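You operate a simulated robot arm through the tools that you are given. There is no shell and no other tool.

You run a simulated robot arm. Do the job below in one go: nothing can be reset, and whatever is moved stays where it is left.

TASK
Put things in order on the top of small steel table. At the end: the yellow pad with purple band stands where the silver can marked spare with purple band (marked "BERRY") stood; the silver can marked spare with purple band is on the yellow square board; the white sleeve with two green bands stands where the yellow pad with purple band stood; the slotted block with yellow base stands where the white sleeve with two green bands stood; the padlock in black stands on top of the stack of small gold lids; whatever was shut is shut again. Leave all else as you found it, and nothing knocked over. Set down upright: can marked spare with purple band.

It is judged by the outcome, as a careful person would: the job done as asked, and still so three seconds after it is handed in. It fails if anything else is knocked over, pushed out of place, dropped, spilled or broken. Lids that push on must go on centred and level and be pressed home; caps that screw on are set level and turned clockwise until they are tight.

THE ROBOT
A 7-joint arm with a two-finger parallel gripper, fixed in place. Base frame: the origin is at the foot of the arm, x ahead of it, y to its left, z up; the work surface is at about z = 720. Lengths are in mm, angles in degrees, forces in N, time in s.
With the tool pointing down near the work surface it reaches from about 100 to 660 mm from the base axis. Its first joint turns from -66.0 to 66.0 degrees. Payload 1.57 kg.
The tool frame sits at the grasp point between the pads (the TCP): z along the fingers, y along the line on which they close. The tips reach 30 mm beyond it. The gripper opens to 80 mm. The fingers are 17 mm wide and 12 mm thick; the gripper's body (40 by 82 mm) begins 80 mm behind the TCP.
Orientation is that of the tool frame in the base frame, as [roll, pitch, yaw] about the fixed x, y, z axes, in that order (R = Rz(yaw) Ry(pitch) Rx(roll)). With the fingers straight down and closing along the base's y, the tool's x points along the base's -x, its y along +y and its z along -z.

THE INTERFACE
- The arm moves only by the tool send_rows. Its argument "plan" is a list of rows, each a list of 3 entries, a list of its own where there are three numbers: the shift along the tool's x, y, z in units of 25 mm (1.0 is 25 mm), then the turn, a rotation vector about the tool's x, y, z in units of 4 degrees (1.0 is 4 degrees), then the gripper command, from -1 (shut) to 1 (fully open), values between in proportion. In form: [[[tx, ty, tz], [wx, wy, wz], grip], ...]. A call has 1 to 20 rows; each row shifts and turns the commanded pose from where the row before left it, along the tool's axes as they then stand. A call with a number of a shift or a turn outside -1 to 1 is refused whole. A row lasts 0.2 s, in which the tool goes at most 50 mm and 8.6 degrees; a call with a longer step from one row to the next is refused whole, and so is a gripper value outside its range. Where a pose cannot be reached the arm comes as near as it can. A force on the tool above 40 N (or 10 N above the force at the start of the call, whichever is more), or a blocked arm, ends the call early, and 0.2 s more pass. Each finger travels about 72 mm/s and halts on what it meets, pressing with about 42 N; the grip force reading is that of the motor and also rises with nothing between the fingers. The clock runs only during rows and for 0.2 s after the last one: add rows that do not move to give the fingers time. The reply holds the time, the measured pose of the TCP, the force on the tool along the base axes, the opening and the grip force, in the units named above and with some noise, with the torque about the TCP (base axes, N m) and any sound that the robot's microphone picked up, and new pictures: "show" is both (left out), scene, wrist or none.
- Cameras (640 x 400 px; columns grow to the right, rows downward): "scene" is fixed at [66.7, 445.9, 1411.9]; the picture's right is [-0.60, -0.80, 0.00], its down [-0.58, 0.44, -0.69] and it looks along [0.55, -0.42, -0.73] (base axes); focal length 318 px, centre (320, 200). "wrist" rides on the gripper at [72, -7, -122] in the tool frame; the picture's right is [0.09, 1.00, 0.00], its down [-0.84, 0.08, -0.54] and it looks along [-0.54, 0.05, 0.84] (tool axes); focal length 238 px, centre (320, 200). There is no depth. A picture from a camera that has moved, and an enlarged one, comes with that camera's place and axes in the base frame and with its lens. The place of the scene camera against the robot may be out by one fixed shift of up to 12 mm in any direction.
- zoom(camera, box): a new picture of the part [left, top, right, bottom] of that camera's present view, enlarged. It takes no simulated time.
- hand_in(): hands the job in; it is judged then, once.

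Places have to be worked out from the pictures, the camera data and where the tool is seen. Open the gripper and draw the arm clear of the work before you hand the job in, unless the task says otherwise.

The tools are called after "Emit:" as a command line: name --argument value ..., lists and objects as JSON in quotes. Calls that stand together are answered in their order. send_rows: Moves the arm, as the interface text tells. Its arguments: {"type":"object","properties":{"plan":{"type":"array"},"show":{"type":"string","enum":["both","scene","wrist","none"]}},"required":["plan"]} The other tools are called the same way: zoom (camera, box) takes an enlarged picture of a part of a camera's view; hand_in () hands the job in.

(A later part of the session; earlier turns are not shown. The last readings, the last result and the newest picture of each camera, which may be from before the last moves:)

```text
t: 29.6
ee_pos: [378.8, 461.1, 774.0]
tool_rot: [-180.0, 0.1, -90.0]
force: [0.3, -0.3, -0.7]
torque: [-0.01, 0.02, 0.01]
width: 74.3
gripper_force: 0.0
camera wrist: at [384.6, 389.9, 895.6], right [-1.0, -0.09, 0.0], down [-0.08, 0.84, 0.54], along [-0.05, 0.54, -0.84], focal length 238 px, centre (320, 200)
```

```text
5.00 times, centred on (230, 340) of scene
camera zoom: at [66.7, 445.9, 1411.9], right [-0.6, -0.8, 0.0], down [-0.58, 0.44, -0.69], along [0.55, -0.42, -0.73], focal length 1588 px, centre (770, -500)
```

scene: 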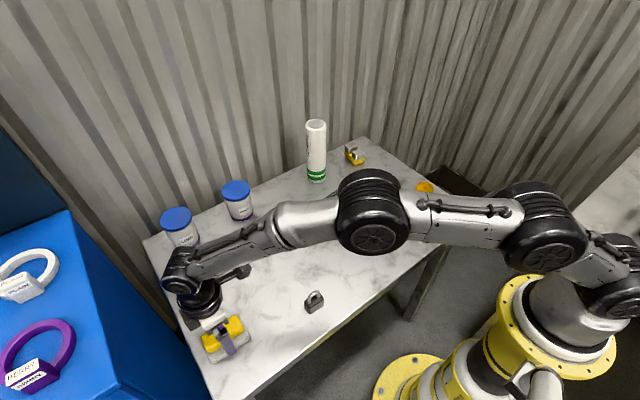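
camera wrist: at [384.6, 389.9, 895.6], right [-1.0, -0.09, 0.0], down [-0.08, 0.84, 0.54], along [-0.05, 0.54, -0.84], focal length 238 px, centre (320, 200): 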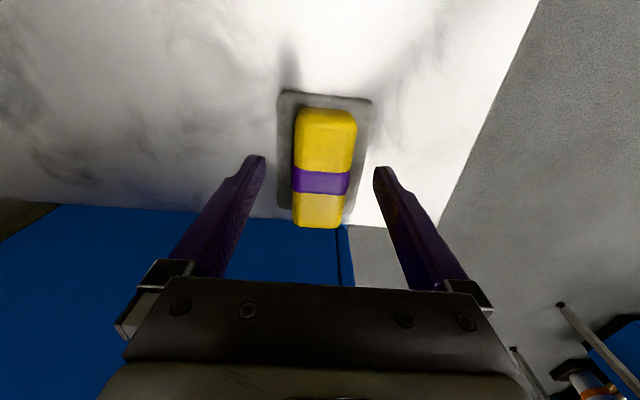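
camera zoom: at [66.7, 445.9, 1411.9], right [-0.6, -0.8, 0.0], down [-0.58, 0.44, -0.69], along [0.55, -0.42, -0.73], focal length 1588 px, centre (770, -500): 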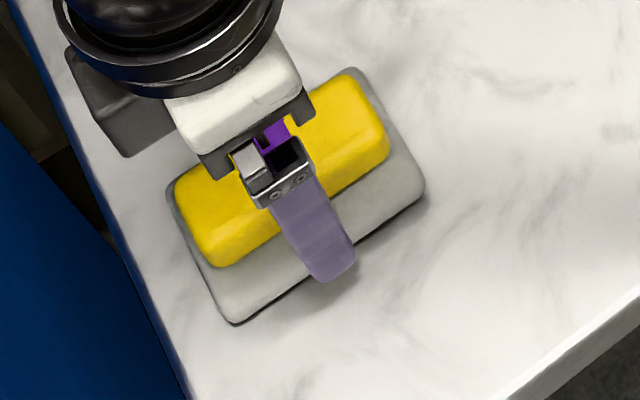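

The slab moved only about 2 mm and stays aligned. The tips are now about 7 mm higher; I close gently, first to 54 mm, to check the fingers pass over the slab.

Emit:
send_rows --plan '[[[0, 0, 0], [0, 0, 0], 0.7], [[0, 0, 0], [0, 0, 0], 0.6], [[0, 0, 0], [0, 0, 0], 0.5], [[0, 0, 0], [0, 0, 0], 0.4], [[0, 0, 0], [0, 0, 0], 0.35]]' --show "wrist"

Emit:
zoom --camera "wrist" --box '[240, 80, 400, 240]'

```text
t: 30.8
ee_pos: [379.8, 461.0, 775.3]
tool_rot: [180.0, 0.0, -90.0]
force: [-0.5, -0.4, 0.1]
torque: [-0.01, -0.01, -0.02]
width: 54.1
gripper_force: 0.1
camera wrist: at [384.5, 389.9, 895.4], right [-1.0, -0.09, 0.0], down [-0.08, 0.84, 0.54], along [-0.05, 0.54, -0.84], focal length 238 px, centre (320, 200)
```

wrist: 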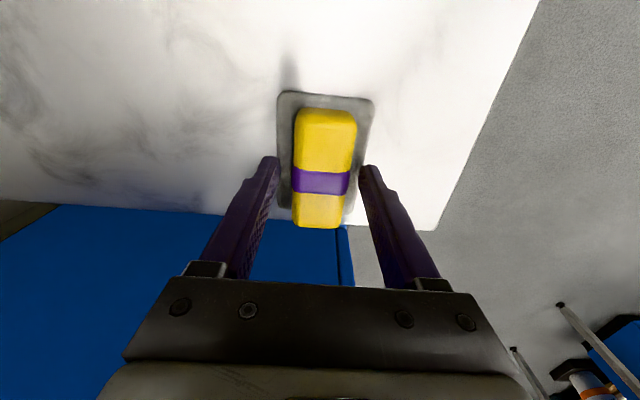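

```text
2.50 times, centred on (320, 160) of wrist
camera zoom: at [384.5, 389.9, 895.4], right [-1.0, -0.09, 0.0], down [-0.08, 0.84, 0.54], along [-0.05, 0.54, -0.84], focal length 596 px, centre (320, 300)
```

zoom: 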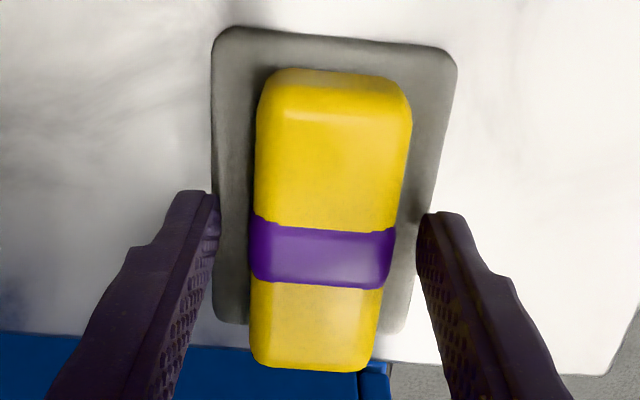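

The fingers now pass over the slab (54 mm, no force). I close onto the pad.

Emit:
send_rows --plan '[[[0, 0, 0], [0, 0, 0], 0.2], [[0, 0, 0], [0, 0, 0], 0.05], [[0, 0, 0], [0, 0, 0], -0.1], [[0, 0, 0], [0, 0, 0], -0.25], [[0, 0, 0], [0, 0, 0], -0.25], [[0, 0, 0], [0, 0, 0], -0.25]]' --show "wrist"

Emit:
zoom --camera "wrist" --box '[240, 80, 400, 240]'

```text
t: 32.2
ee_pos: [378.2, 460.9, 773.7]
tool_rot: [-180.0, 0.0, -90.0]
force: [0.0, 0.3, 0.4]
torque: [-0.04, 0.0, 0.01]
width: 35.2
gripper_force: 41.5
camera wrist: at [384.6, 389.9, 895.5], right [-1.0, -0.09, 0.0], down [-0.08, 0.84, 0.54], along [-0.05, 0.54, -0.84], focal length 238 px, centre (320, 200)
```

wrist: 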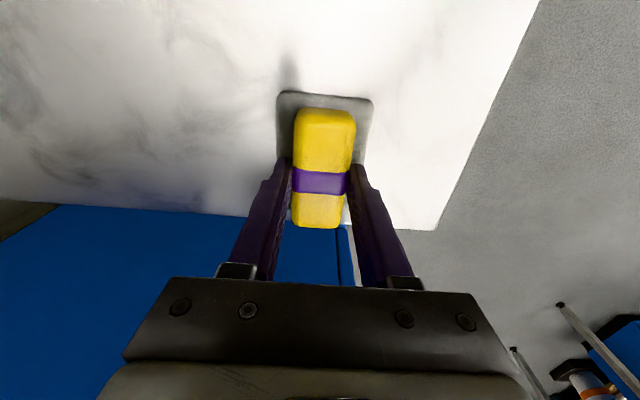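

```text
2.50 times, centred on (320, 160) of wrist
camera zoom: at [384.6, 389.9, 895.5], right [-1.0, -0.09, 0.0], down [-0.08, 0.84, 0.54], along [-0.05, 0.54, -0.84], focal length 596 px, centre (320, 300)
```

zoom: 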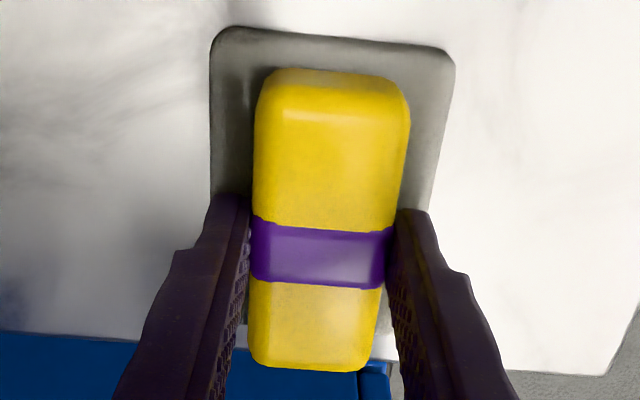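

The pad is gripped at 35.2 mm with 41.5 N. I lift slowly and check that only the pad comes up.

Emit:
send_rows --plan '[[[0, 0, -0.3], [0, 0, 0], -0.25], [[0, 0, -0.5], [0, 0, 0], -0.25], [[0, 0, -0.8], [0, 0, 0], -0.25], [[0, 0, -0.8], [0, 0, 0], -0.25], [[0, 0, -0.8], [0, 0, 0], -0.25], [[0, 0, 0], [0, 0, 0], -0.25]]' --show "both"

Emit:
zoom --camera "wrist" --box '[240, 80, 400, 240]'

Emit:
zoom --camera "scene" --box '[170, 260, 290, 380]'

```text
t: 33.6
ee_pos: [379.7, 458.9, 855.3]
tool_rot: [-180.0, 0.0, -90.0]
force: [0.5, 0.0, -0.7]
torque: [0.0, 0.01, -0.01]
width: 34.9
gripper_force: 41.9
camera wrist: at [384.5, 388.6, 976.3], right [-1.0, -0.09, 0.0], down [-0.08, 0.84, 0.54], along [-0.05, 0.54, -0.84], focal length 238 px, centre (320, 200)
```

scene: 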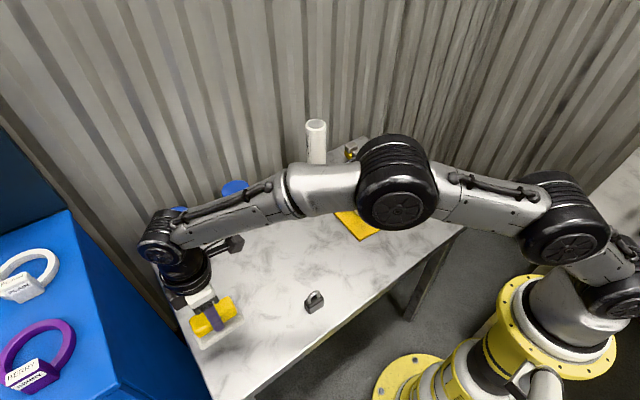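
wrist: 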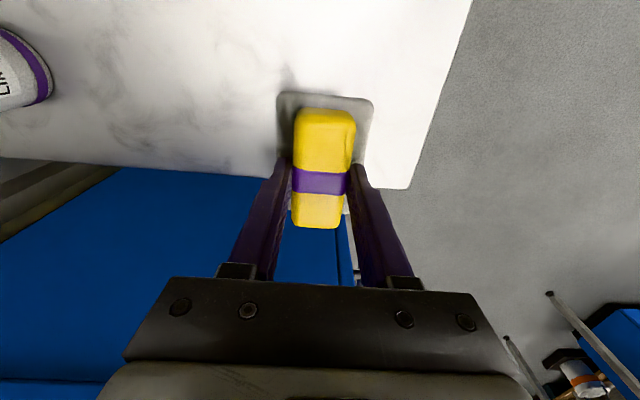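

```text
2.50 times, centred on (320, 160) of wrist
camera zoom: at [384.5, 388.6, 976.3], right [-1.0, -0.09, 0.0], down [-0.08, 0.84, 0.54], along [-0.05, 0.54, -0.84], focal length 596 px, centre (320, 300)
```

zoom: 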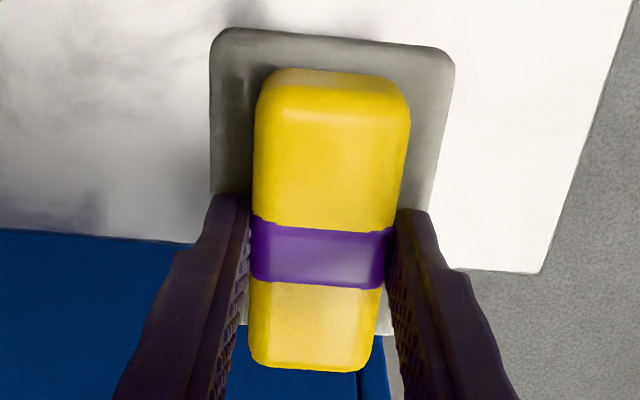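

```text
3.33 times, centred on (230, 320) of scene
camera zoom: at [66.7, 445.9, 1411.9], right [-0.6, -0.8, 0.0], down [-0.58, 0.44, -0.69], along [0.55, -0.42, -0.73], focal length 1058 px, centre (620, -200)
```

zoom: 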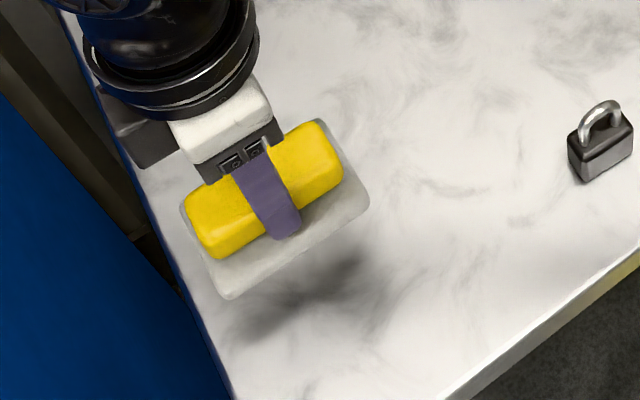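

Interesting: the grey slab comes up with the yellow part — it is the pad's own base, one object, so its place is directly on the table. I carry it to where the can stood, (501.5, 229.5), keeping it level.

Emit:
send_rows --plan '[[[0.5, -0.266, 0], [0, 0, 0], -0.25], [[0.9, -0.479, 0], [0, 0, 0], -0.25], [[0.95, -0.506, 0], [0, 0, 0], -0.25], [[0.95, -0.506, 0], [0, 0, 0], -0.25], [[0.95, -0.506, 0], [0, 0, 0], -0.25], [[0.95, -0.506, 0], [0, 0, 0], -0.25], [[0.95, -0.506, 0], [0, 0, 0], -0.25], [[0.95, -0.506, 0], [0, 0, 0], -0.25], [[0.9, -0.479, 0], [0, 0, 0], -0.25], [[0.7, -0.372, 0], [0, 0, 0], -0.25], [[0.5, -0.264, 0], [0, 0, 0], -0.25], [[0, 0, 0], [0, 0, 0], -0.25]]' --show "both"

```text
t: 36.2
ee_pos: [502.9, 228.3, 854.2]
tool_rot: [-180.0, 0.0, -90.0]
force: [-0.1, 0.2, 0.6]
torque: [0.01, -0.03, -0.03]
width: 35.1
gripper_force: 41.8
camera wrist: at [507.6, 158.7, 976.5], right [-1.0, -0.09, 0.0], down [-0.08, 0.84, 0.54], along [-0.05, 0.54, -0.84], focal length 238 px, centre (320, 200)
```

scene: 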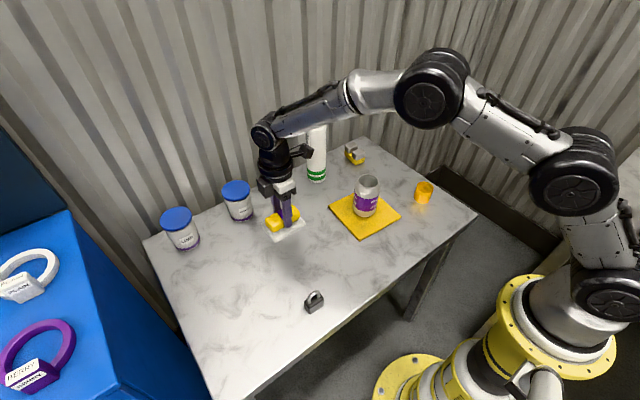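
wrist: 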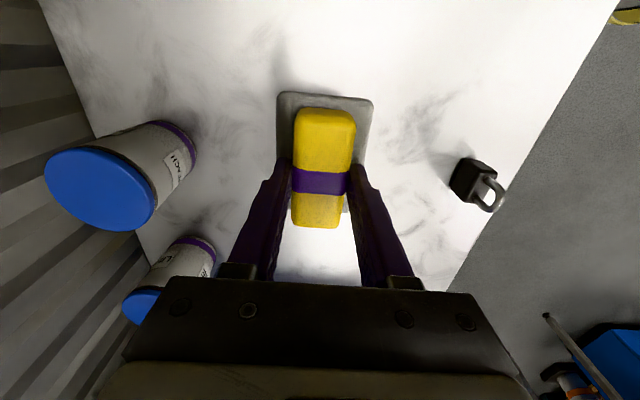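

Above the can's former place. I lower 70 mm, then creep down to contact.

Emit:
send_rows --plan '[[[0, 0, 0.4], [0, 0, 0], -0.25], [[0, 0, 0.8], [0, 0, 0], -0.25], [[0, 0, 0.8], [0, 0, 0], -0.25], [[0, 0, 0.6], [0, 0, 0], -0.25], [[0, 0, 0.2], [0, 0, 0], -0.25], [[0, 0, 0.16], [0, 0, 0], -0.25], [[0, 0, 0.08], [0, 0, 0], -0.25], [[0, 0, 0.04], [0, 0, 0], -0.25], [[0, 0, 0], [0, 0, 0], -0.25]]' --show "scene"

Emit:
zoom --camera "scene" --box '[230, 180, 330, 260]'

```text
t: 38.2
ee_pos: [502.4, 230.8, 777.4]
tool_rot: [-179.9, 0.0, -89.9]
force: [0.5, -0.2, -1.3]
torque: [-0.02, 0.0, -0.03]
width: 35.0
gripper_force: 42.2
```

scene: 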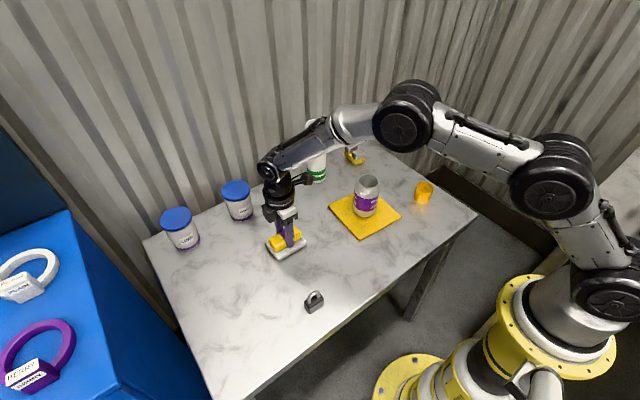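

```text
5.00 times, centred on (280, 220) of scene
camera zoom: at [66.7, 445.9, 1411.9], right [-0.6, -0.8, 0.0], down [-0.58, 0.44, -0.69], along [0.55, -0.42, -0.73], focal length 1588 px, centre (520, 100)
```

zoom: 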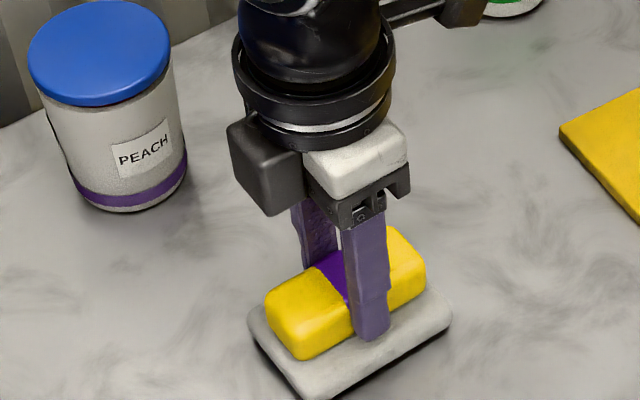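

No contact yet at z 777.5; I go down another 3 mm in 1 mm steps.

Emit:
send_rows --plan '[[[0, 0, 0.04], [0, 0, 0], -0.25], [[0, 0, 0.04], [0, 0, 0], -0.25], [[0, 0, 0.04], [0, 0, 0], -0.25], [[0, 0, 0], [0, 0, 0], -0.25]]' --show "none"

```text
t: 39.2
ee_pos: [502.0, 231.2, 773.9]
tool_rot: [-180.0, -0.1, -90.0]
force: [0.9, 0.3, -0.7]
torque: [-0.01, 0.04, 0.0]
width: 34.8
gripper_force: 42.3
```

Emit:
send_rows --plan '[[[0, 0, 0.03], [0, 0, 0], -0.25], [[0, 0, 0], [0, 0, 0], -0.25]]' --show "none"

```text
t: 39.8
ee_pos: [502.5, 229.6, 774.8]
tool_rot: [-179.9, 0.0, -90.0]
force: [-1.0, 0.6, 2.3]
torque: [0.03, 0.1, -0.05]
width: 34.7
gripper_force: 41.6
```

Contact just begins (2.3 N). I release slowly and rise straight up.

Emit:
send_rows --plan '[[[0, 0, 0.02], [0, 0, 0], -0.25], [[0, 0, 0], [0, 0, 0], -0.05], [[0, 0, 0], [0, 0, 0], 0.1], [[0, 0, 0], [0, 0, 0], 0.3], [[0, 0, 0], [0, 0, 0], 0.5], [[0, 0, 0], [0, 0, 0], 0.5], [[0, 0, -0.4], [0, 0, 0], 0.5], [[0, 0, -0.8], [0, 0, 0], 0.5], [[0, 0, -1], [0, 0, 0], 0.5], [[0, 0, -1], [0, 0, 0], 0.5], [[0, 0, -1], [0, 0, 0], 1], [[0, 0, -1], [0, 0, 0], 1], [[0, 0, -1], [0, 0, 0], 1], [[0, 0, -1], [0, 0, 0], 1], [[0, 0, -1], [0, 0, 0], 1], [[0, 0, 0], [0, 0, 0], 1]]' --show "both"

Emit:
zoom --camera "scene" --box '[230, 180, 330, 260]'

```text
t: 43.2
ee_pos: [500.0, 229.0, 978.4]
tool_rot: [-180.0, 0.0, -90.0]
force: [-0.2, 0.2, -0.4]
torque: [-0.03, -0.02, -0.01]
width: 80.0
gripper_force: 0.2
camera wrist: at [505.6, 159.0, 1098.4], right [-1.0, -0.09, 0.0], down [-0.08, 0.84, 0.54], along [-0.05, 0.54, -0.84], focal length 238 px, centre (320, 200)
```

scene: 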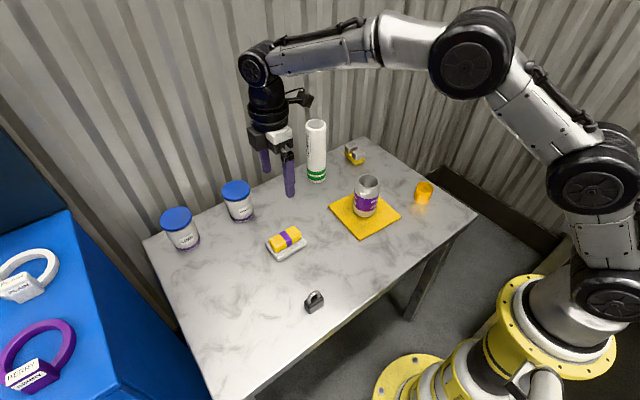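
wrist: 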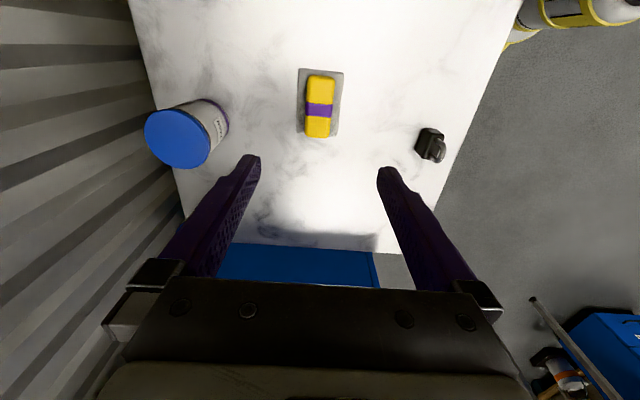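

```text
5.00 times, centred on (280, 220) of scene
camera zoom: at [66.7, 445.9, 1411.9], right [-0.6, -0.8, 0.0], down [-0.58, 0.44, -0.69], along [0.55, -0.42, -0.73], focal length 1588 px, centre (520, 100)
```

zoom: 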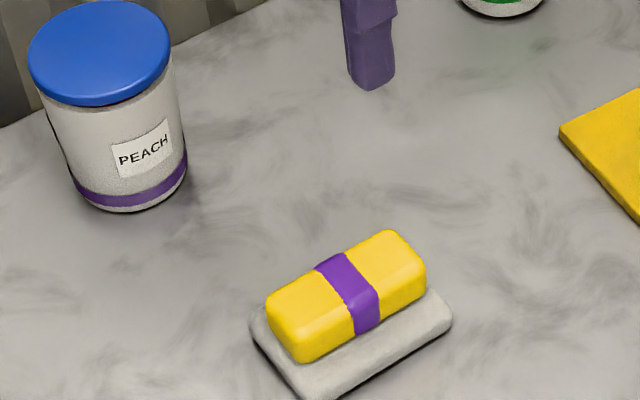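

The pad stands where the can stood. Next the sleeve: I turn the tool back 90° in place so that the fingers close along y again.

Emit:
send_rows --plan '[[[0, 0, 0], [0, 0, 1], 1], [[0, 0, 0], [0, 0, 1], 1], [[0, 0, 0], [0, 0, 1], 1], [[0, 0, 0], [0, 0, 1], 1], [[0, 0, 0], [0, 0, 1], 1], [[0, 0, 0], [0, 0, 1], 1], [[0, 0, 0], [0, 0, 1], 1], [[0, 0, 0], [0, 0, 1], 1], [[0, 0, 0], [0, 0, 1], 1], [[0, 0, 0], [0, 0, 1], 1], [[0, 0, 0], [0, 0, 1], 1], [[0, 0, 0], [0, 0, 1], 1], [[0, 0, 0], [0, 0, 1], 1], [[0, 0, 0], [0, 0, 1], 1], [[0, 0, 0], [0, 0, 1], 1], [[0, 0, 0], [0, 0, 1], 1], [[0, 0, 0], [0, 0, 1], 1], [[0, 0, 0], [0, 0, 1], 1], [[0, 0, 0], [0, 0, 1], 1], [[0, 0, 0], [0, 0, 1], 1]]' --show "none"

Emit:
send_rows --plan '[[[0, 0, 0], [0, 0, 1], 1], [[0, 0, 0], [0, 0, 1], 1], [[0, 0, 0], [0, 0, 0.5], 1], [[0, 0, -0.4], [0, 0, 0], 1], [[0, 0, -0.47], [0, 0, 0], 1], [[0, 0, 0], [0, 0, 0], 1]]' --show "both"

```text
t: 47.4
ee_pos: [501.4, 230.5, 977.4]
tool_rot: [180.0, 0.0, -170.1]
force: [-0.5, -0.2, -0.7]
torque: [-0.03, -0.01, 0.02]
width: 80.0
gripper_force: 0.1
```

```text
t: 48.8
ee_pos: [501.7, 229.0, 1000.2]
tool_rot: [179.9, 0.0, -179.9]
force: [0.5, -0.5, -0.3]
torque: [-0.01, -0.01, 0.02]
width: 79.8
gripper_force: 0.1
camera wrist: at [428.4, 223.4, 1120.6], right [-0.09, 1.0, 0.0], down [0.84, 0.08, 0.54], along [0.54, 0.05, -0.84], focal length 238 px, centre (320, 200)
```

scene: 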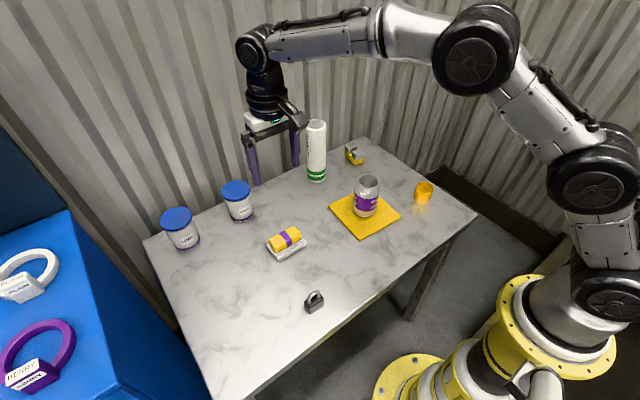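
wrist: 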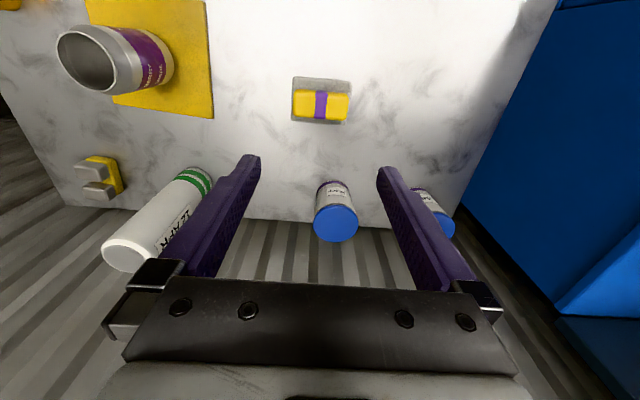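

Sleeve top is visible lower left. I move over to x≈590, y≈6 at z≈1010 to look at the sleeve and the slotted block from above.

Emit:
send_rows --plan '[[[-0.2, -0.5, -0.1], [0, 0, 0], 1], [[-0.354, -0.894, -0.1], [0, 0, 0], 1], [[-0.354, -0.894, -0.1], [0, 0, 0], 1], [[-0.354, -0.894, -0.1], [0, 0, 0], 1], [[-0.354, -0.894, 0], [0, 0, 0], 1], [[-0.354, -0.894, 0], [0, 0, 0], 1], [[-0.354, -0.894, 0], [0, 0, 0], 1], [[-0.354, -0.894, 0], [0, 0, 0], 1], [[-0.354, -0.894, 0], [0, 0, 0], 1], [[-0.354, -0.894, 0], [0, 0, 0], 1], [[-0.154, -0.394, 0], [0, 0, 0], 1], [[0, 0, 0], [0, 0, 0], 1]]' --show "both"

```text
t: 51.4
ee_pos: [590.4, 4.2, 1009.1]
tool_rot: [180.0, -0.1, -179.9]
force: [0.3, 0.2, 0.2]
torque: [0.01, 0.02, -0.02]
width: 80.0
gripper_force: 0.1
camera wrist: at [517.8, -0.7, 1130.9], right [-0.09, 1.0, 0.0], down [0.84, 0.08, 0.54], along [0.54, 0.05, -0.84], focal length 238 px, centre (320, 200)
```

scene: 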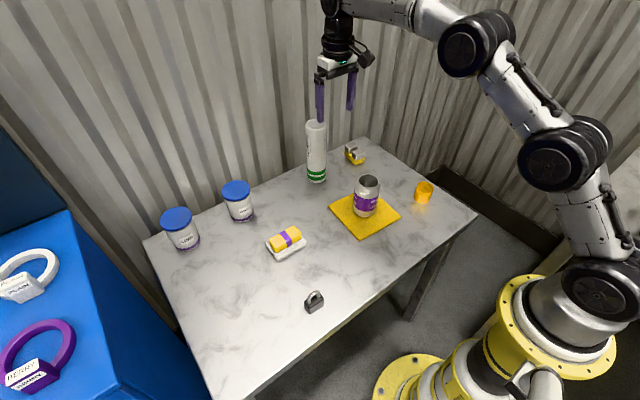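
wrist: 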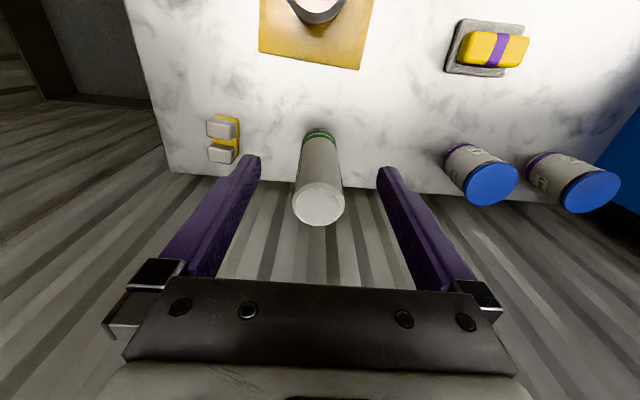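

Emit:
zoom --camera "wrist" --box '[260, 120, 380, 240]'

Emit:
zoom --camera "wrist" --box '[180, 100, 260, 180]'

Emit:
zoom --camera "scene" --box '[280, 90, 390, 200]'

```text
3.33 times, centred on (320, 180) of wrist
camera zoom: at [517.8, -0.7, 1130.9], right [-0.09, 1.0, 0.0], down [0.84, 0.08, 0.54], along [0.54, 0.05, -0.84], focal length 794 px, centre (320, 267)
```

zoom: 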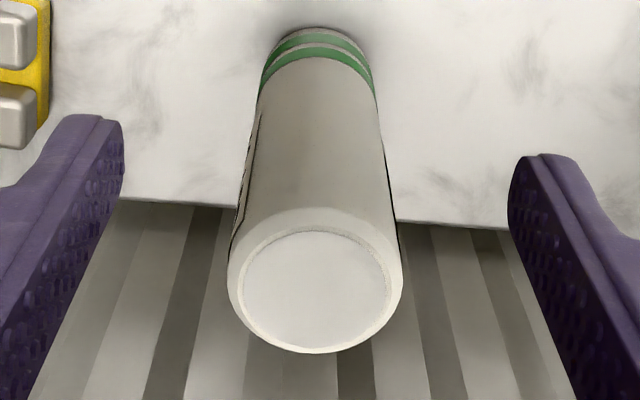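

```text
5.00 times, centred on (220, 140) of wrist
camera zoom: at [517.8, -0.7, 1130.9], right [-0.09, 1.0, 0.0], down [0.84, 0.08, 0.54], along [0.54, 0.05, -0.84], focal length 1192 px, centre (820, 500)
```

zoom: 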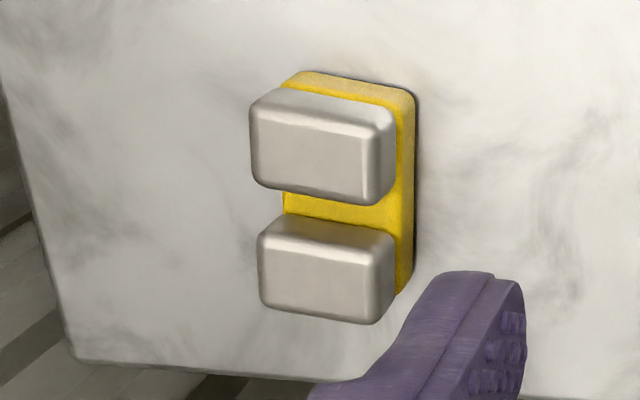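

```text
3.64 times, centred on (335, 145) of scene
camera zoom: at [66.7, 445.9, 1411.9], right [-0.6, -0.8, 0.0], down [-0.58, 0.44, -0.69], along [0.55, -0.42, -0.73], focal length 1155 px, centre (266, 400)
```

zoom: 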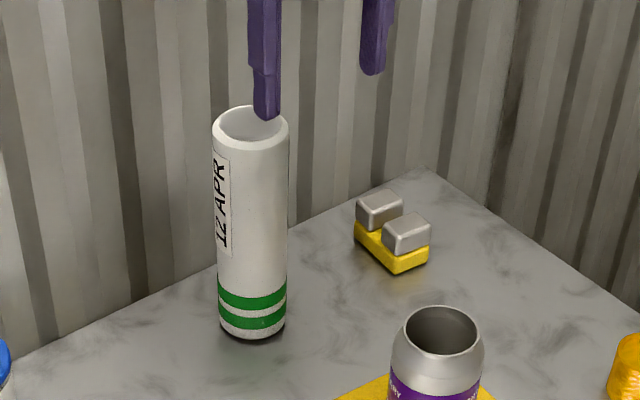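

The sleeve is a 57 mm cylinder, about 197 mm tall, at about (664, 9.5). I move above it and check that the arm actually reaches there.

Emit:
send_rows --plan '[[[-0.74, 0.035, 0], [0, 0, 0], 1], [[-0.74, 0.035, 0], [0, 0, 0], 1], [[-0.74, 0.035, 0], [0, 0, 0], 1], [[-0.74, 0.035, 0], [0, 0, 0], 1], [[0, 0, 0], [0, 0, 0], 1], [[0, 0, 0], [0, 0, 0], 1]]' --show "both"

Emit:
zoom --camera "wrist" --box '[240, 60, 400, 200]'

```text
t: 52.8
ee_pos: [629.8, 7.4, 1006.9]
tool_rot: [180.0, 0.1, -180.0]
force: [-0.9, 0.1, 1.2]
torque: [0.02, 0.0, 0.01]
width: 80.0
gripper_force: 0.1
out of reach, approached as far as the arm can: row 3, 4
camera wrist: at [556.6, 2.0, 1128.1], right [-0.09, 1.0, 0.0], down [0.84, 0.08, 0.54], along [0.54, 0.05, -0.84], focal length 238 px, centre (320, 200)
```

scene: 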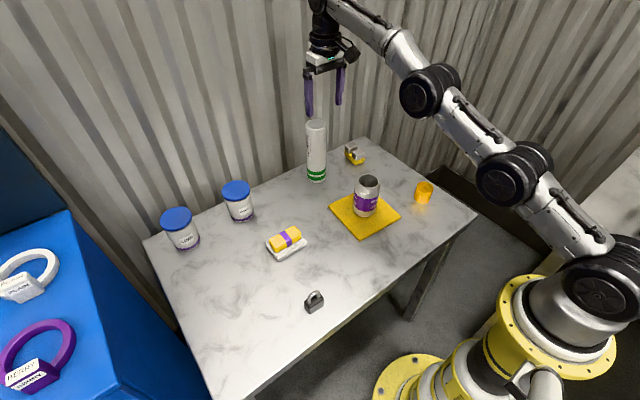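
wrist: 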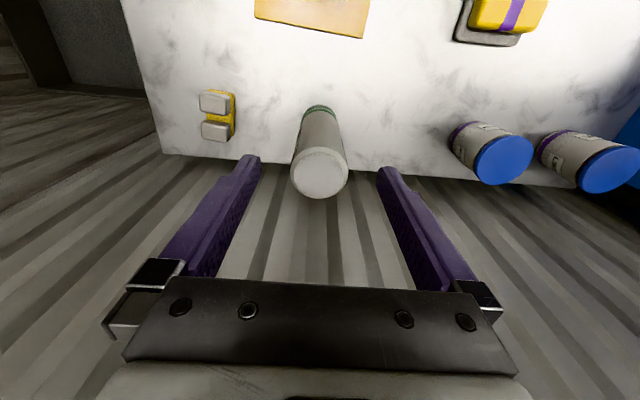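

```text
2.86 times, centred on (320, 130) of wrist
camera zoom: at [556.6, 2.0, 1128.1], right [-0.09, 1.0, 0.0], down [0.84, 0.08, 0.54], along [0.54, 0.05, -0.84], focal length 681 px, centre (320, 400)
```

zoom: 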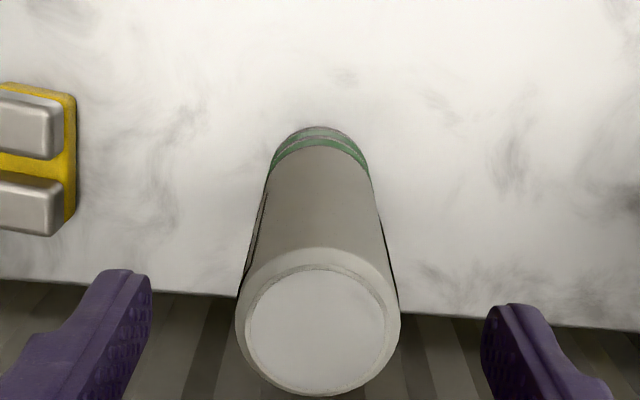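

Pointing straight down the arm stops at x≈630 at this height. I tilt the tool 12° outward (fingers still closing along y) to gain reach, and see where it ends up.

Emit:
send_rows --plan '[[[0, 0, 0], [0, -1, 0], 1], [[0, 0, 0], [0, -1, 0], 1], [[0, 0, 0], [0, -1, 0], 1], [[0, 0, 0], [0, 0, 0], 1], [[0, 0, 0], [0, 0, 0], 1]]' --show "both"

```text
t: 54.0
ee_pos: [628.9, 6.8, 1006.2]
tool_rot: [-179.9, 12.0, 180.0]
force: [0.9, -0.9, -0.4]
torque: [0.0, -0.03, -0.02]
width: 80.1
gripper_force: 0.1
camera wrist: at [531.4, 1.6, 1110.1], right [-0.09, 1.0, -0.02], down [0.71, 0.08, 0.7], along [0.7, 0.05, -0.71], focal length 238 px, centre (320, 200)
```

scene: 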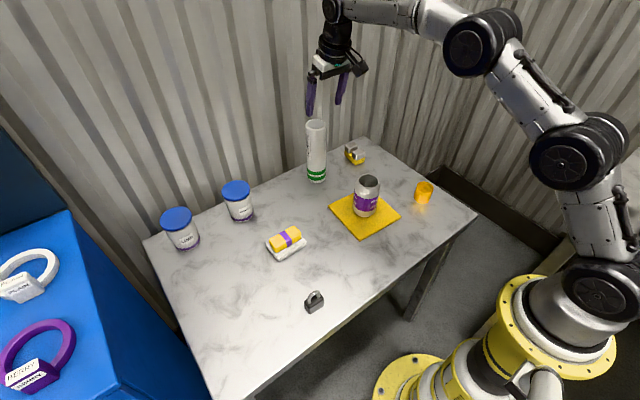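
wrist: 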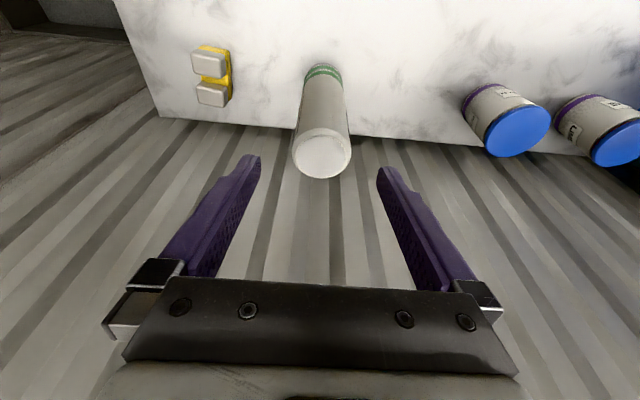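

The command is clamped at (629, 7, 1006) with 12° tilt. Now I move on to above the sleeve's axis (664, 9.5) at z≈990.

Emit:
send_rows --plan '[[[-0.614, 0.046, 0.458], [0, 0, 0], 1], [[-0.614, 0.046, 0.458], [0, 0, 0], 1], [[0, 0, 0], [0, 0, 0], 1], [[0, 0, 0], [0, 0, 0], 1]]' --show "wrist"

Emit:
zoom --camera "wrist" --box '[240, 40, 400, 180]'

```text
t: 55.0
ee_pos: [661.5, 11.1, 991.2]
tool_rot: [-180.0, 12.0, -180.0]
force: [-1.1, -0.8, 0.0]
torque: [0.0, 0.01, -0.03]
width: 80.0
gripper_force: 0.0
camera wrist: at [564.9, 5.3, 1094.4], right [-0.09, 1.0, -0.02], down [0.71, 0.08, 0.7], along [0.7, 0.05, -0.71], focal length 238 px, centre (320, 200)
```

wrist: 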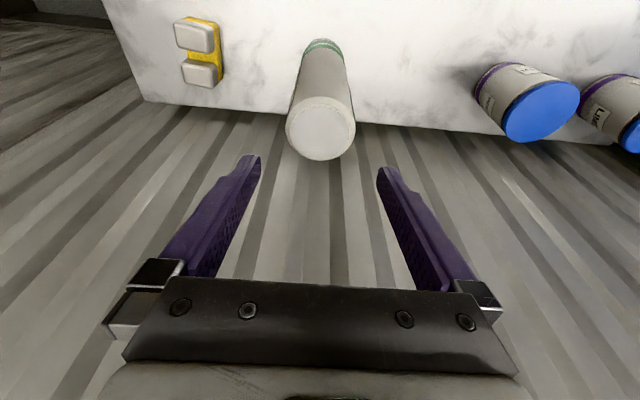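

```text
2.86 times, centred on (320, 110) of wrist
camera zoom: at [564.9, 5.3, 1094.4], right [-0.09, 1.0, -0.02], down [0.71, 0.08, 0.7], along [0.7, 0.05, -0.71], focal length 681 px, centre (320, 457)
```

zoom: 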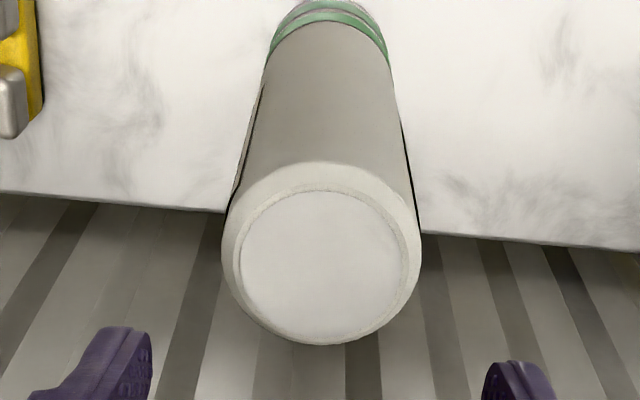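

The sleeve top is about 72 mm below the tool point, 3 mm further in +x and centred in y. I correct and descend vertically 127 mm around it.

Emit:
send_rows --plan '[[[-0.129, -0.052, 0.027], [0, 0, 0], 1], [[0.176, 0, 0.828], [0, 0, 0], 1], [[0.176, 0, 0.828], [0, 0, 0], 1], [[0.176, 0, 0.828], [0, 0, 0], 1], [[0.176, 0, 0.828], [0, 0, 0], 1], [[0.176, 0, 0.828], [0, 0, 0], 1], [[0.176, 0, 0.828], [0, 0, 0], 1], [[0, 0, 0], [0, 0, 0], 1]]' --show "both"

Emit:
zoom --camera "scene" --box '[280, 70, 390, 200]'

```text
t: 56.8
ee_pos: [665.6, 9.5, 863.2]
tool_rot: [180.0, 12.2, -179.9]
force: [-0.1, 0.3, -0.1]
torque: [0.01, -0.02, 0.01]
width: 80.2
gripper_force: 0.1
camera wrist: at [569.1, 3.2, 967.0], right [-0.09, 1.0, -0.02], down [0.71, 0.08, 0.7], along [0.7, 0.05, -0.71], focal length 238 px, centre (320, 200)
```

scene: 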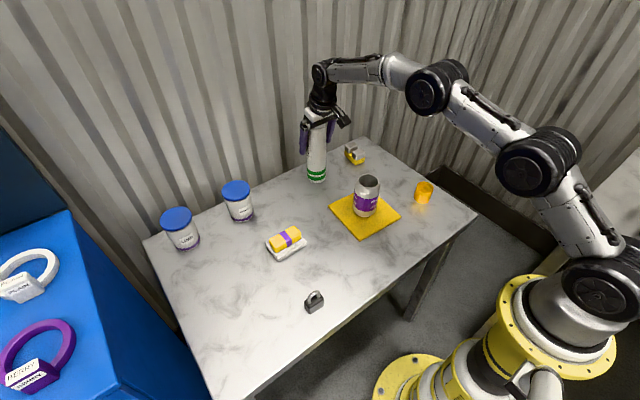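
wrist: 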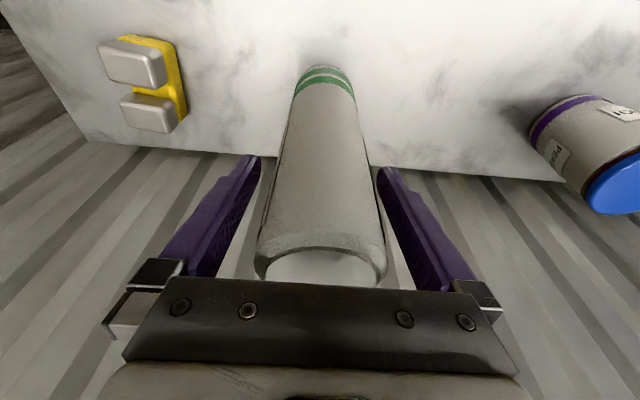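

```text
3.08 times, centred on (335, 135) of scene
camera zoom: at [66.7, 445.9, 1411.9], right [-0.6, -0.8, 0.0], down [-0.58, 0.44, -0.69], along [0.55, -0.42, -0.73], focal length 977 px, centre (274, 400)
```

zoom: 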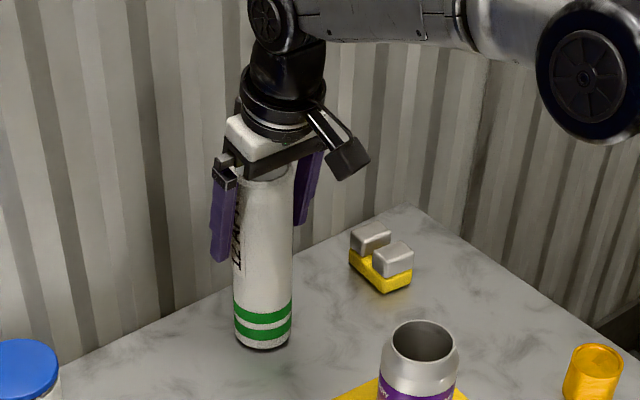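

The sleeve is between the fingers. I close on it.

Emit:
send_rows --plan '[[[0, 0, 0], [0, 0, 0], 0.7], [[0, 0, 0], [0, 0, 0], 0.5], [[0, 0, 0], [0, 0, 0], 0.35], [[0, 0, 0], [0, 0, 0], 0.25], [[0, 0, 0], [0, 0, 0], 0.25]]' --show "wrist"

```text
t: 58.0
ee_pos: [666.2, 9.3, 863.3]
tool_rot: [180.0, 12.0, 180.0]
force: [0.4, 0.9, 0.8]
torque: [0.15, -0.07, 0.06]
width: 57.4
gripper_force: 41.5
camera wrist: at [569.1, 3.4, 967.3], right [-0.09, 1.0, -0.02], down [0.71, 0.08, 0.7], along [0.7, 0.05, -0.71], focal length 238 px, centre (320, 200)
```

wrist: 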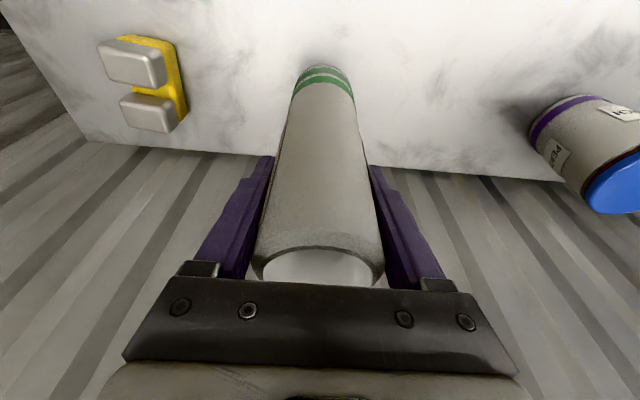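

Held at 57.4 mm. I lift 70 mm vertically and start the carry toward the pad's former place (380, 460), keeping the tilt so that the sleeve stays upright.

Emit:
send_rows --plan '[[[-0.06, 0, -0.274], [0, 0, 0], 0.25], [[-0.1455, 0, -0.685], [0, 0, 0], 0.25], [[-0.1455, 0, -0.685], [0, 0, 0], 0.25], [[-0.1455, 0, -0.685], [0, 0, 0], 0.25], [[-0.0855, 0, -0.41], [0, 0, 0], 0.25], [[0, 0, 0], [0, 0, 0], 0.25]]' --show "both"

```text
t: 59.4
ee_pos: [666.5, 8.5, 933.7]
tool_rot: [180.0, 12.1, 180.0]
force: [-0.9, -0.4, -2.3]
torque: [-0.01, 0.06, -0.01]
width: 57.2
gripper_force: 41.9
camera wrist: at [569.3, 2.2, 1036.9], right [-0.09, 1.0, -0.02], down [0.71, 0.08, 0.7], along [0.7, 0.05, -0.71], focal length 238 px, centre (320, 200)
```

scene: 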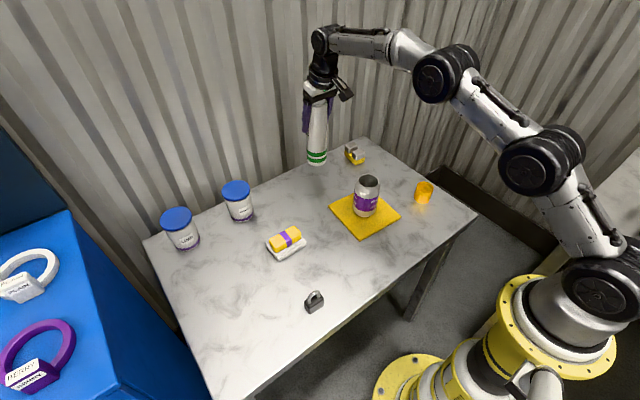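
wrist: 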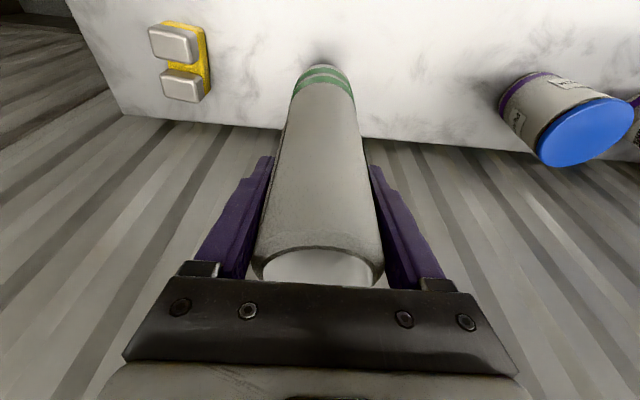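

Lifted cleanly and nothing was left beneath. Now the horizontal carry to (380, 460).

Emit:
send_rows --plan '[[[0.3, 0.48, -0.064], [0, 0, 0], 0.25], [[0.589, 0.9486, -0.1252], [0, 0, 0], 0.25], [[0.589, 0.9486, -0.1252], [0, 0, 0], 0.25], [[0.589, 0.9486, -0.1252], [0, 0, 0], 0.25], [[0.589, 0.9486, -0.1252], [0, 0, 0], 0.25], [[0.589, 0.9486, -0.1252], [0, 0, 0], 0.25], [[0.589, 0.9486, -0.1252], [0, 0, 0], 0.25], [[0.589, 0.9486, -0.1252], [0, 0, 0], 0.25], [[0.589, 0.9486, -0.1252], [0, 0, 0], 0.25], [[0.589, 0.9486, -0.1252], [0, 0, 0], 0.25], [[0.589, 0.9486, -0.1252], [0, 0, 0], 0.25], [[0, 0, 0], [0, 0, 0], 0.25]]' --show "both"

```text
t: 62.0
ee_pos: [508.8, 256.2, 934.6]
tool_rot: [180.0, 12.0, 180.0]
force: [-0.5, -0.3, -2.4]
torque: [0.02, -0.01, -0.03]
width: 57.4
gripper_force: 41.9
camera wrist: at [411.0, 249.7, 1037.5], right [-0.09, 1.0, -0.02], down [0.71, 0.08, 0.7], along [0.7, 0.05, -0.71], focal length 238 px, centre (320, 200)
```

scene: 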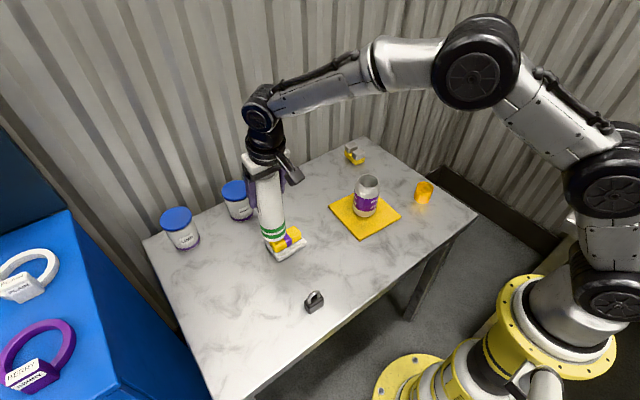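
wrist: 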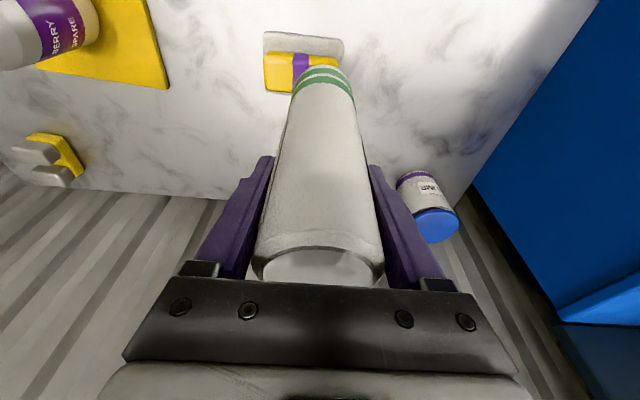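

Clear of the pad; continuing the carry to above (380, 460).

Emit:
send_rows --plan '[[[0.5556, 0.8951, -0.1181], [0, 0, 0], 0.25], [[0.5556, 0.8951, -0.1181], [0, 0, 0], 0.25], [[0.5556, 0.8951, -0.1181], [0, 0, 0], 0.25], [[0.5556, 0.8951, -0.1181], [0, 0, 0], 0.25], [[0.5556, 0.8951, -0.1181], [0, 0, 0], 0.25], [[0.5556, 0.8951, -0.1181], [0, 0, 0], 0.25], [[0.5556, 0.8951, -0.1181], [0, 0, 0], 0.25], [[0.5556, 0.8951, -0.1181], [0, 0, 0], 0.25], [[0.5556, 0.8951, -0.1181], [0, 0, 0], 0.25], [[0, 0, 0], [0, 0, 0], 0.25], [[0, 0, 0], [0, 0, 0], 0.25]]' --show "both"

```text
t: 64.4
ee_pos: [380.7, 459.4, 936.3]
tool_rot: [-180.0, 11.9, 180.0]
force: [-0.6, -0.4, -2.9]
torque: [-0.03, -0.01, 0.0]
width: 57.3
gripper_force: 41.6
camera wrist: at [283.0, 454.5, 1040.0], right [-0.09, 1.0, -0.02], down [0.71, 0.08, 0.7], along [0.7, 0.05, -0.71], focal length 238 px, centre (320, 200)
```

scene: 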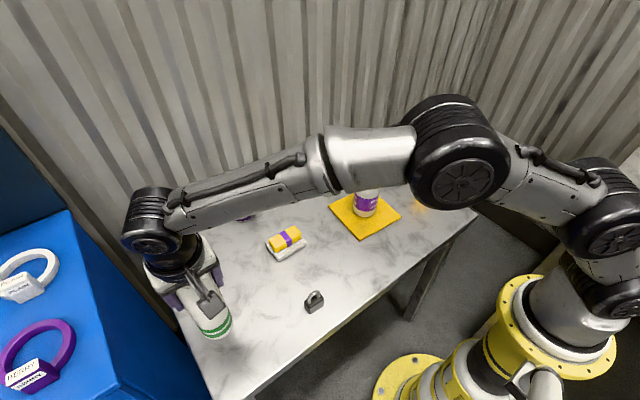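
wrist: 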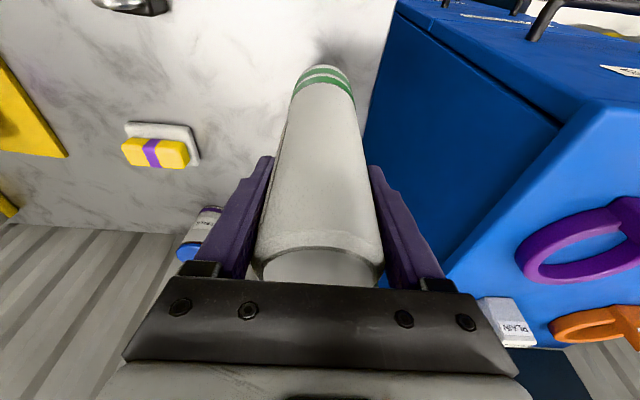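

I am above the target with the sleeve upright; the blue cabinet is about 100 mm further left, clear. I lower 62 mm vertically, then creep.

Emit:
send_rows --plan '[[[0.0645, 0, 0.3032], [0, 0, 0], 0.25], [[0.1289, 0, 0.6064], [0, 0, 0], 0.25], [[0.1289, 0, 0.6064], [0, 0, 0], 0.25], [[0.1289, 0, 0.6064], [0, 0, 0], 0.25], [[0.0645, 0, 0.3032], [0, 0, 0], 0.25], [[0, 0, 0], [0, 0, 0], 0.25]]' --show "both"

Emit:
zoom --camera "scene" --box '[140, 230, 290, 370]'

```text
t: 65.8
ee_pos: [382.0, 458.1, 871.5]
tool_rot: [179.9, 12.0, -180.0]
force: [-0.4, 0.5, -2.5]
torque: [0.0, 0.01, 0.0]
width: 57.3
gripper_force: 42.3
camera wrist: at [284.1, 453.4, 975.2], right [-0.09, 1.0, -0.02], down [0.71, 0.08, 0.7], along [0.7, 0.05, -0.71], focal length 238 px, centre (320, 200)
```

scene: 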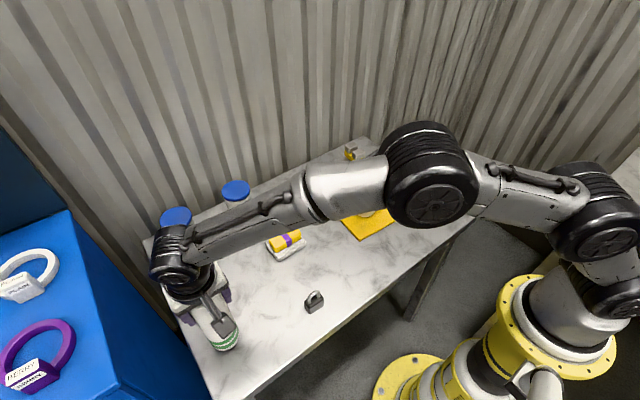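
wrist: 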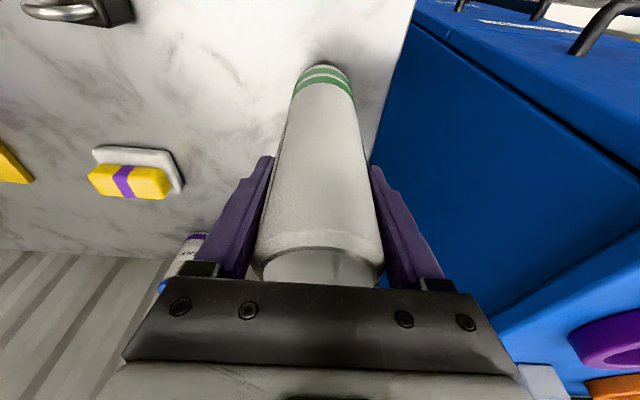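

```text
2.86 times, centred on (215, 300) of scene
camera zoom: at [66.7, 445.9, 1411.9], right [-0.6, -0.8, 0.0], down [-0.58, 0.44, -0.69], along [0.55, -0.42, -0.73], focal length 907 px, centre (620, -86)
```

zoom: 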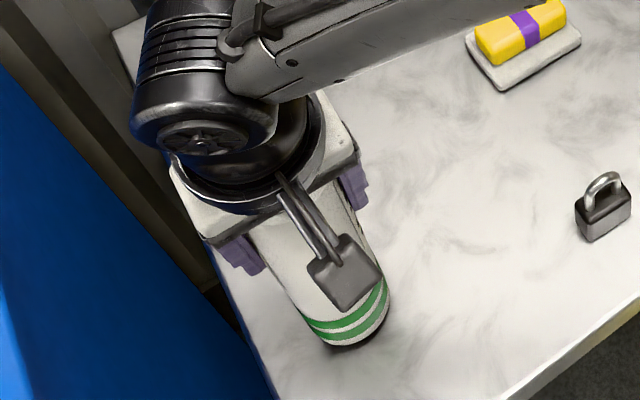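

The sleeve base hovers about 8 mm above the pad's old spot. I creep down.

Emit:
send_rows --plan '[[[0.0166, 0, 0.0782], [0, 0, 0], 0.25], [[0.0166, 0, 0.0782], [0, 0, 0], 0.25], [[0.0083, 0, 0.0391], [0, 0, 0], 0.25], [[0.0083, 0, 0.0391], [0, 0, 0], 0.25], [[0, 0, 0], [0, 0, 0], 0.25]]' --show "none"

```text
t: 67.0
ee_pos: [380.7, 460.1, 864.9]
tool_rot: [-180.0, 12.0, -179.9]
force: [-0.8, 0.4, -3.1]
torque: [-0.02, 0.01, 0.02]
width: 57.2
gripper_force: 42.2
```

Emit:
send_rows --plan '[[[0.0083, 0, 0.0391], [0, 0, 0], 0.25], [[0.0083, 0, 0.0391], [0, 0, 0], 0.25], [[0, 0, 0], [0, 0, 0], 0.25]]' --show "none"

```text
t: 67.8
ee_pos: [380.9, 459.4, 863.1]
tool_rot: [180.0, 12.1, 179.9]
force: [-0.6, 0.4, -1.1]
torque: [-0.01, 0.09, 0.0]
width: 57.4
gripper_force: 42.1
```

Weight is starting to come off (−2.5 → −1.1 N); one more millimetre.

Emit:
send_rows --plan '[[[0.0083, 0, 0.0391], [0, 0, 0], 0.25], [[0, 0, 0], [0, 0, 0], 0.25]]' --show "wrist"

```text
t: 68.4
ee_pos: [381.2, 459.3, 861.9]
tool_rot: [180.0, 12.1, -180.0]
force: [-5.4, -3.1, 12.3]
torque: [-0.69, 0.92, 0.0]
width: 57.2
gripper_force: 42.3
camera wrist: at [283.7, 453.6, 967.2], right [-0.09, 1.0, -0.02], down [0.7, 0.08, 0.71], along [0.7, 0.05, -0.71], focal length 238 px, centre (320, 200)
```

wrist: 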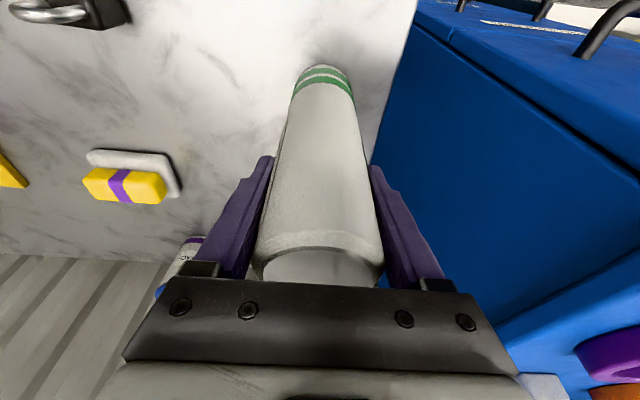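

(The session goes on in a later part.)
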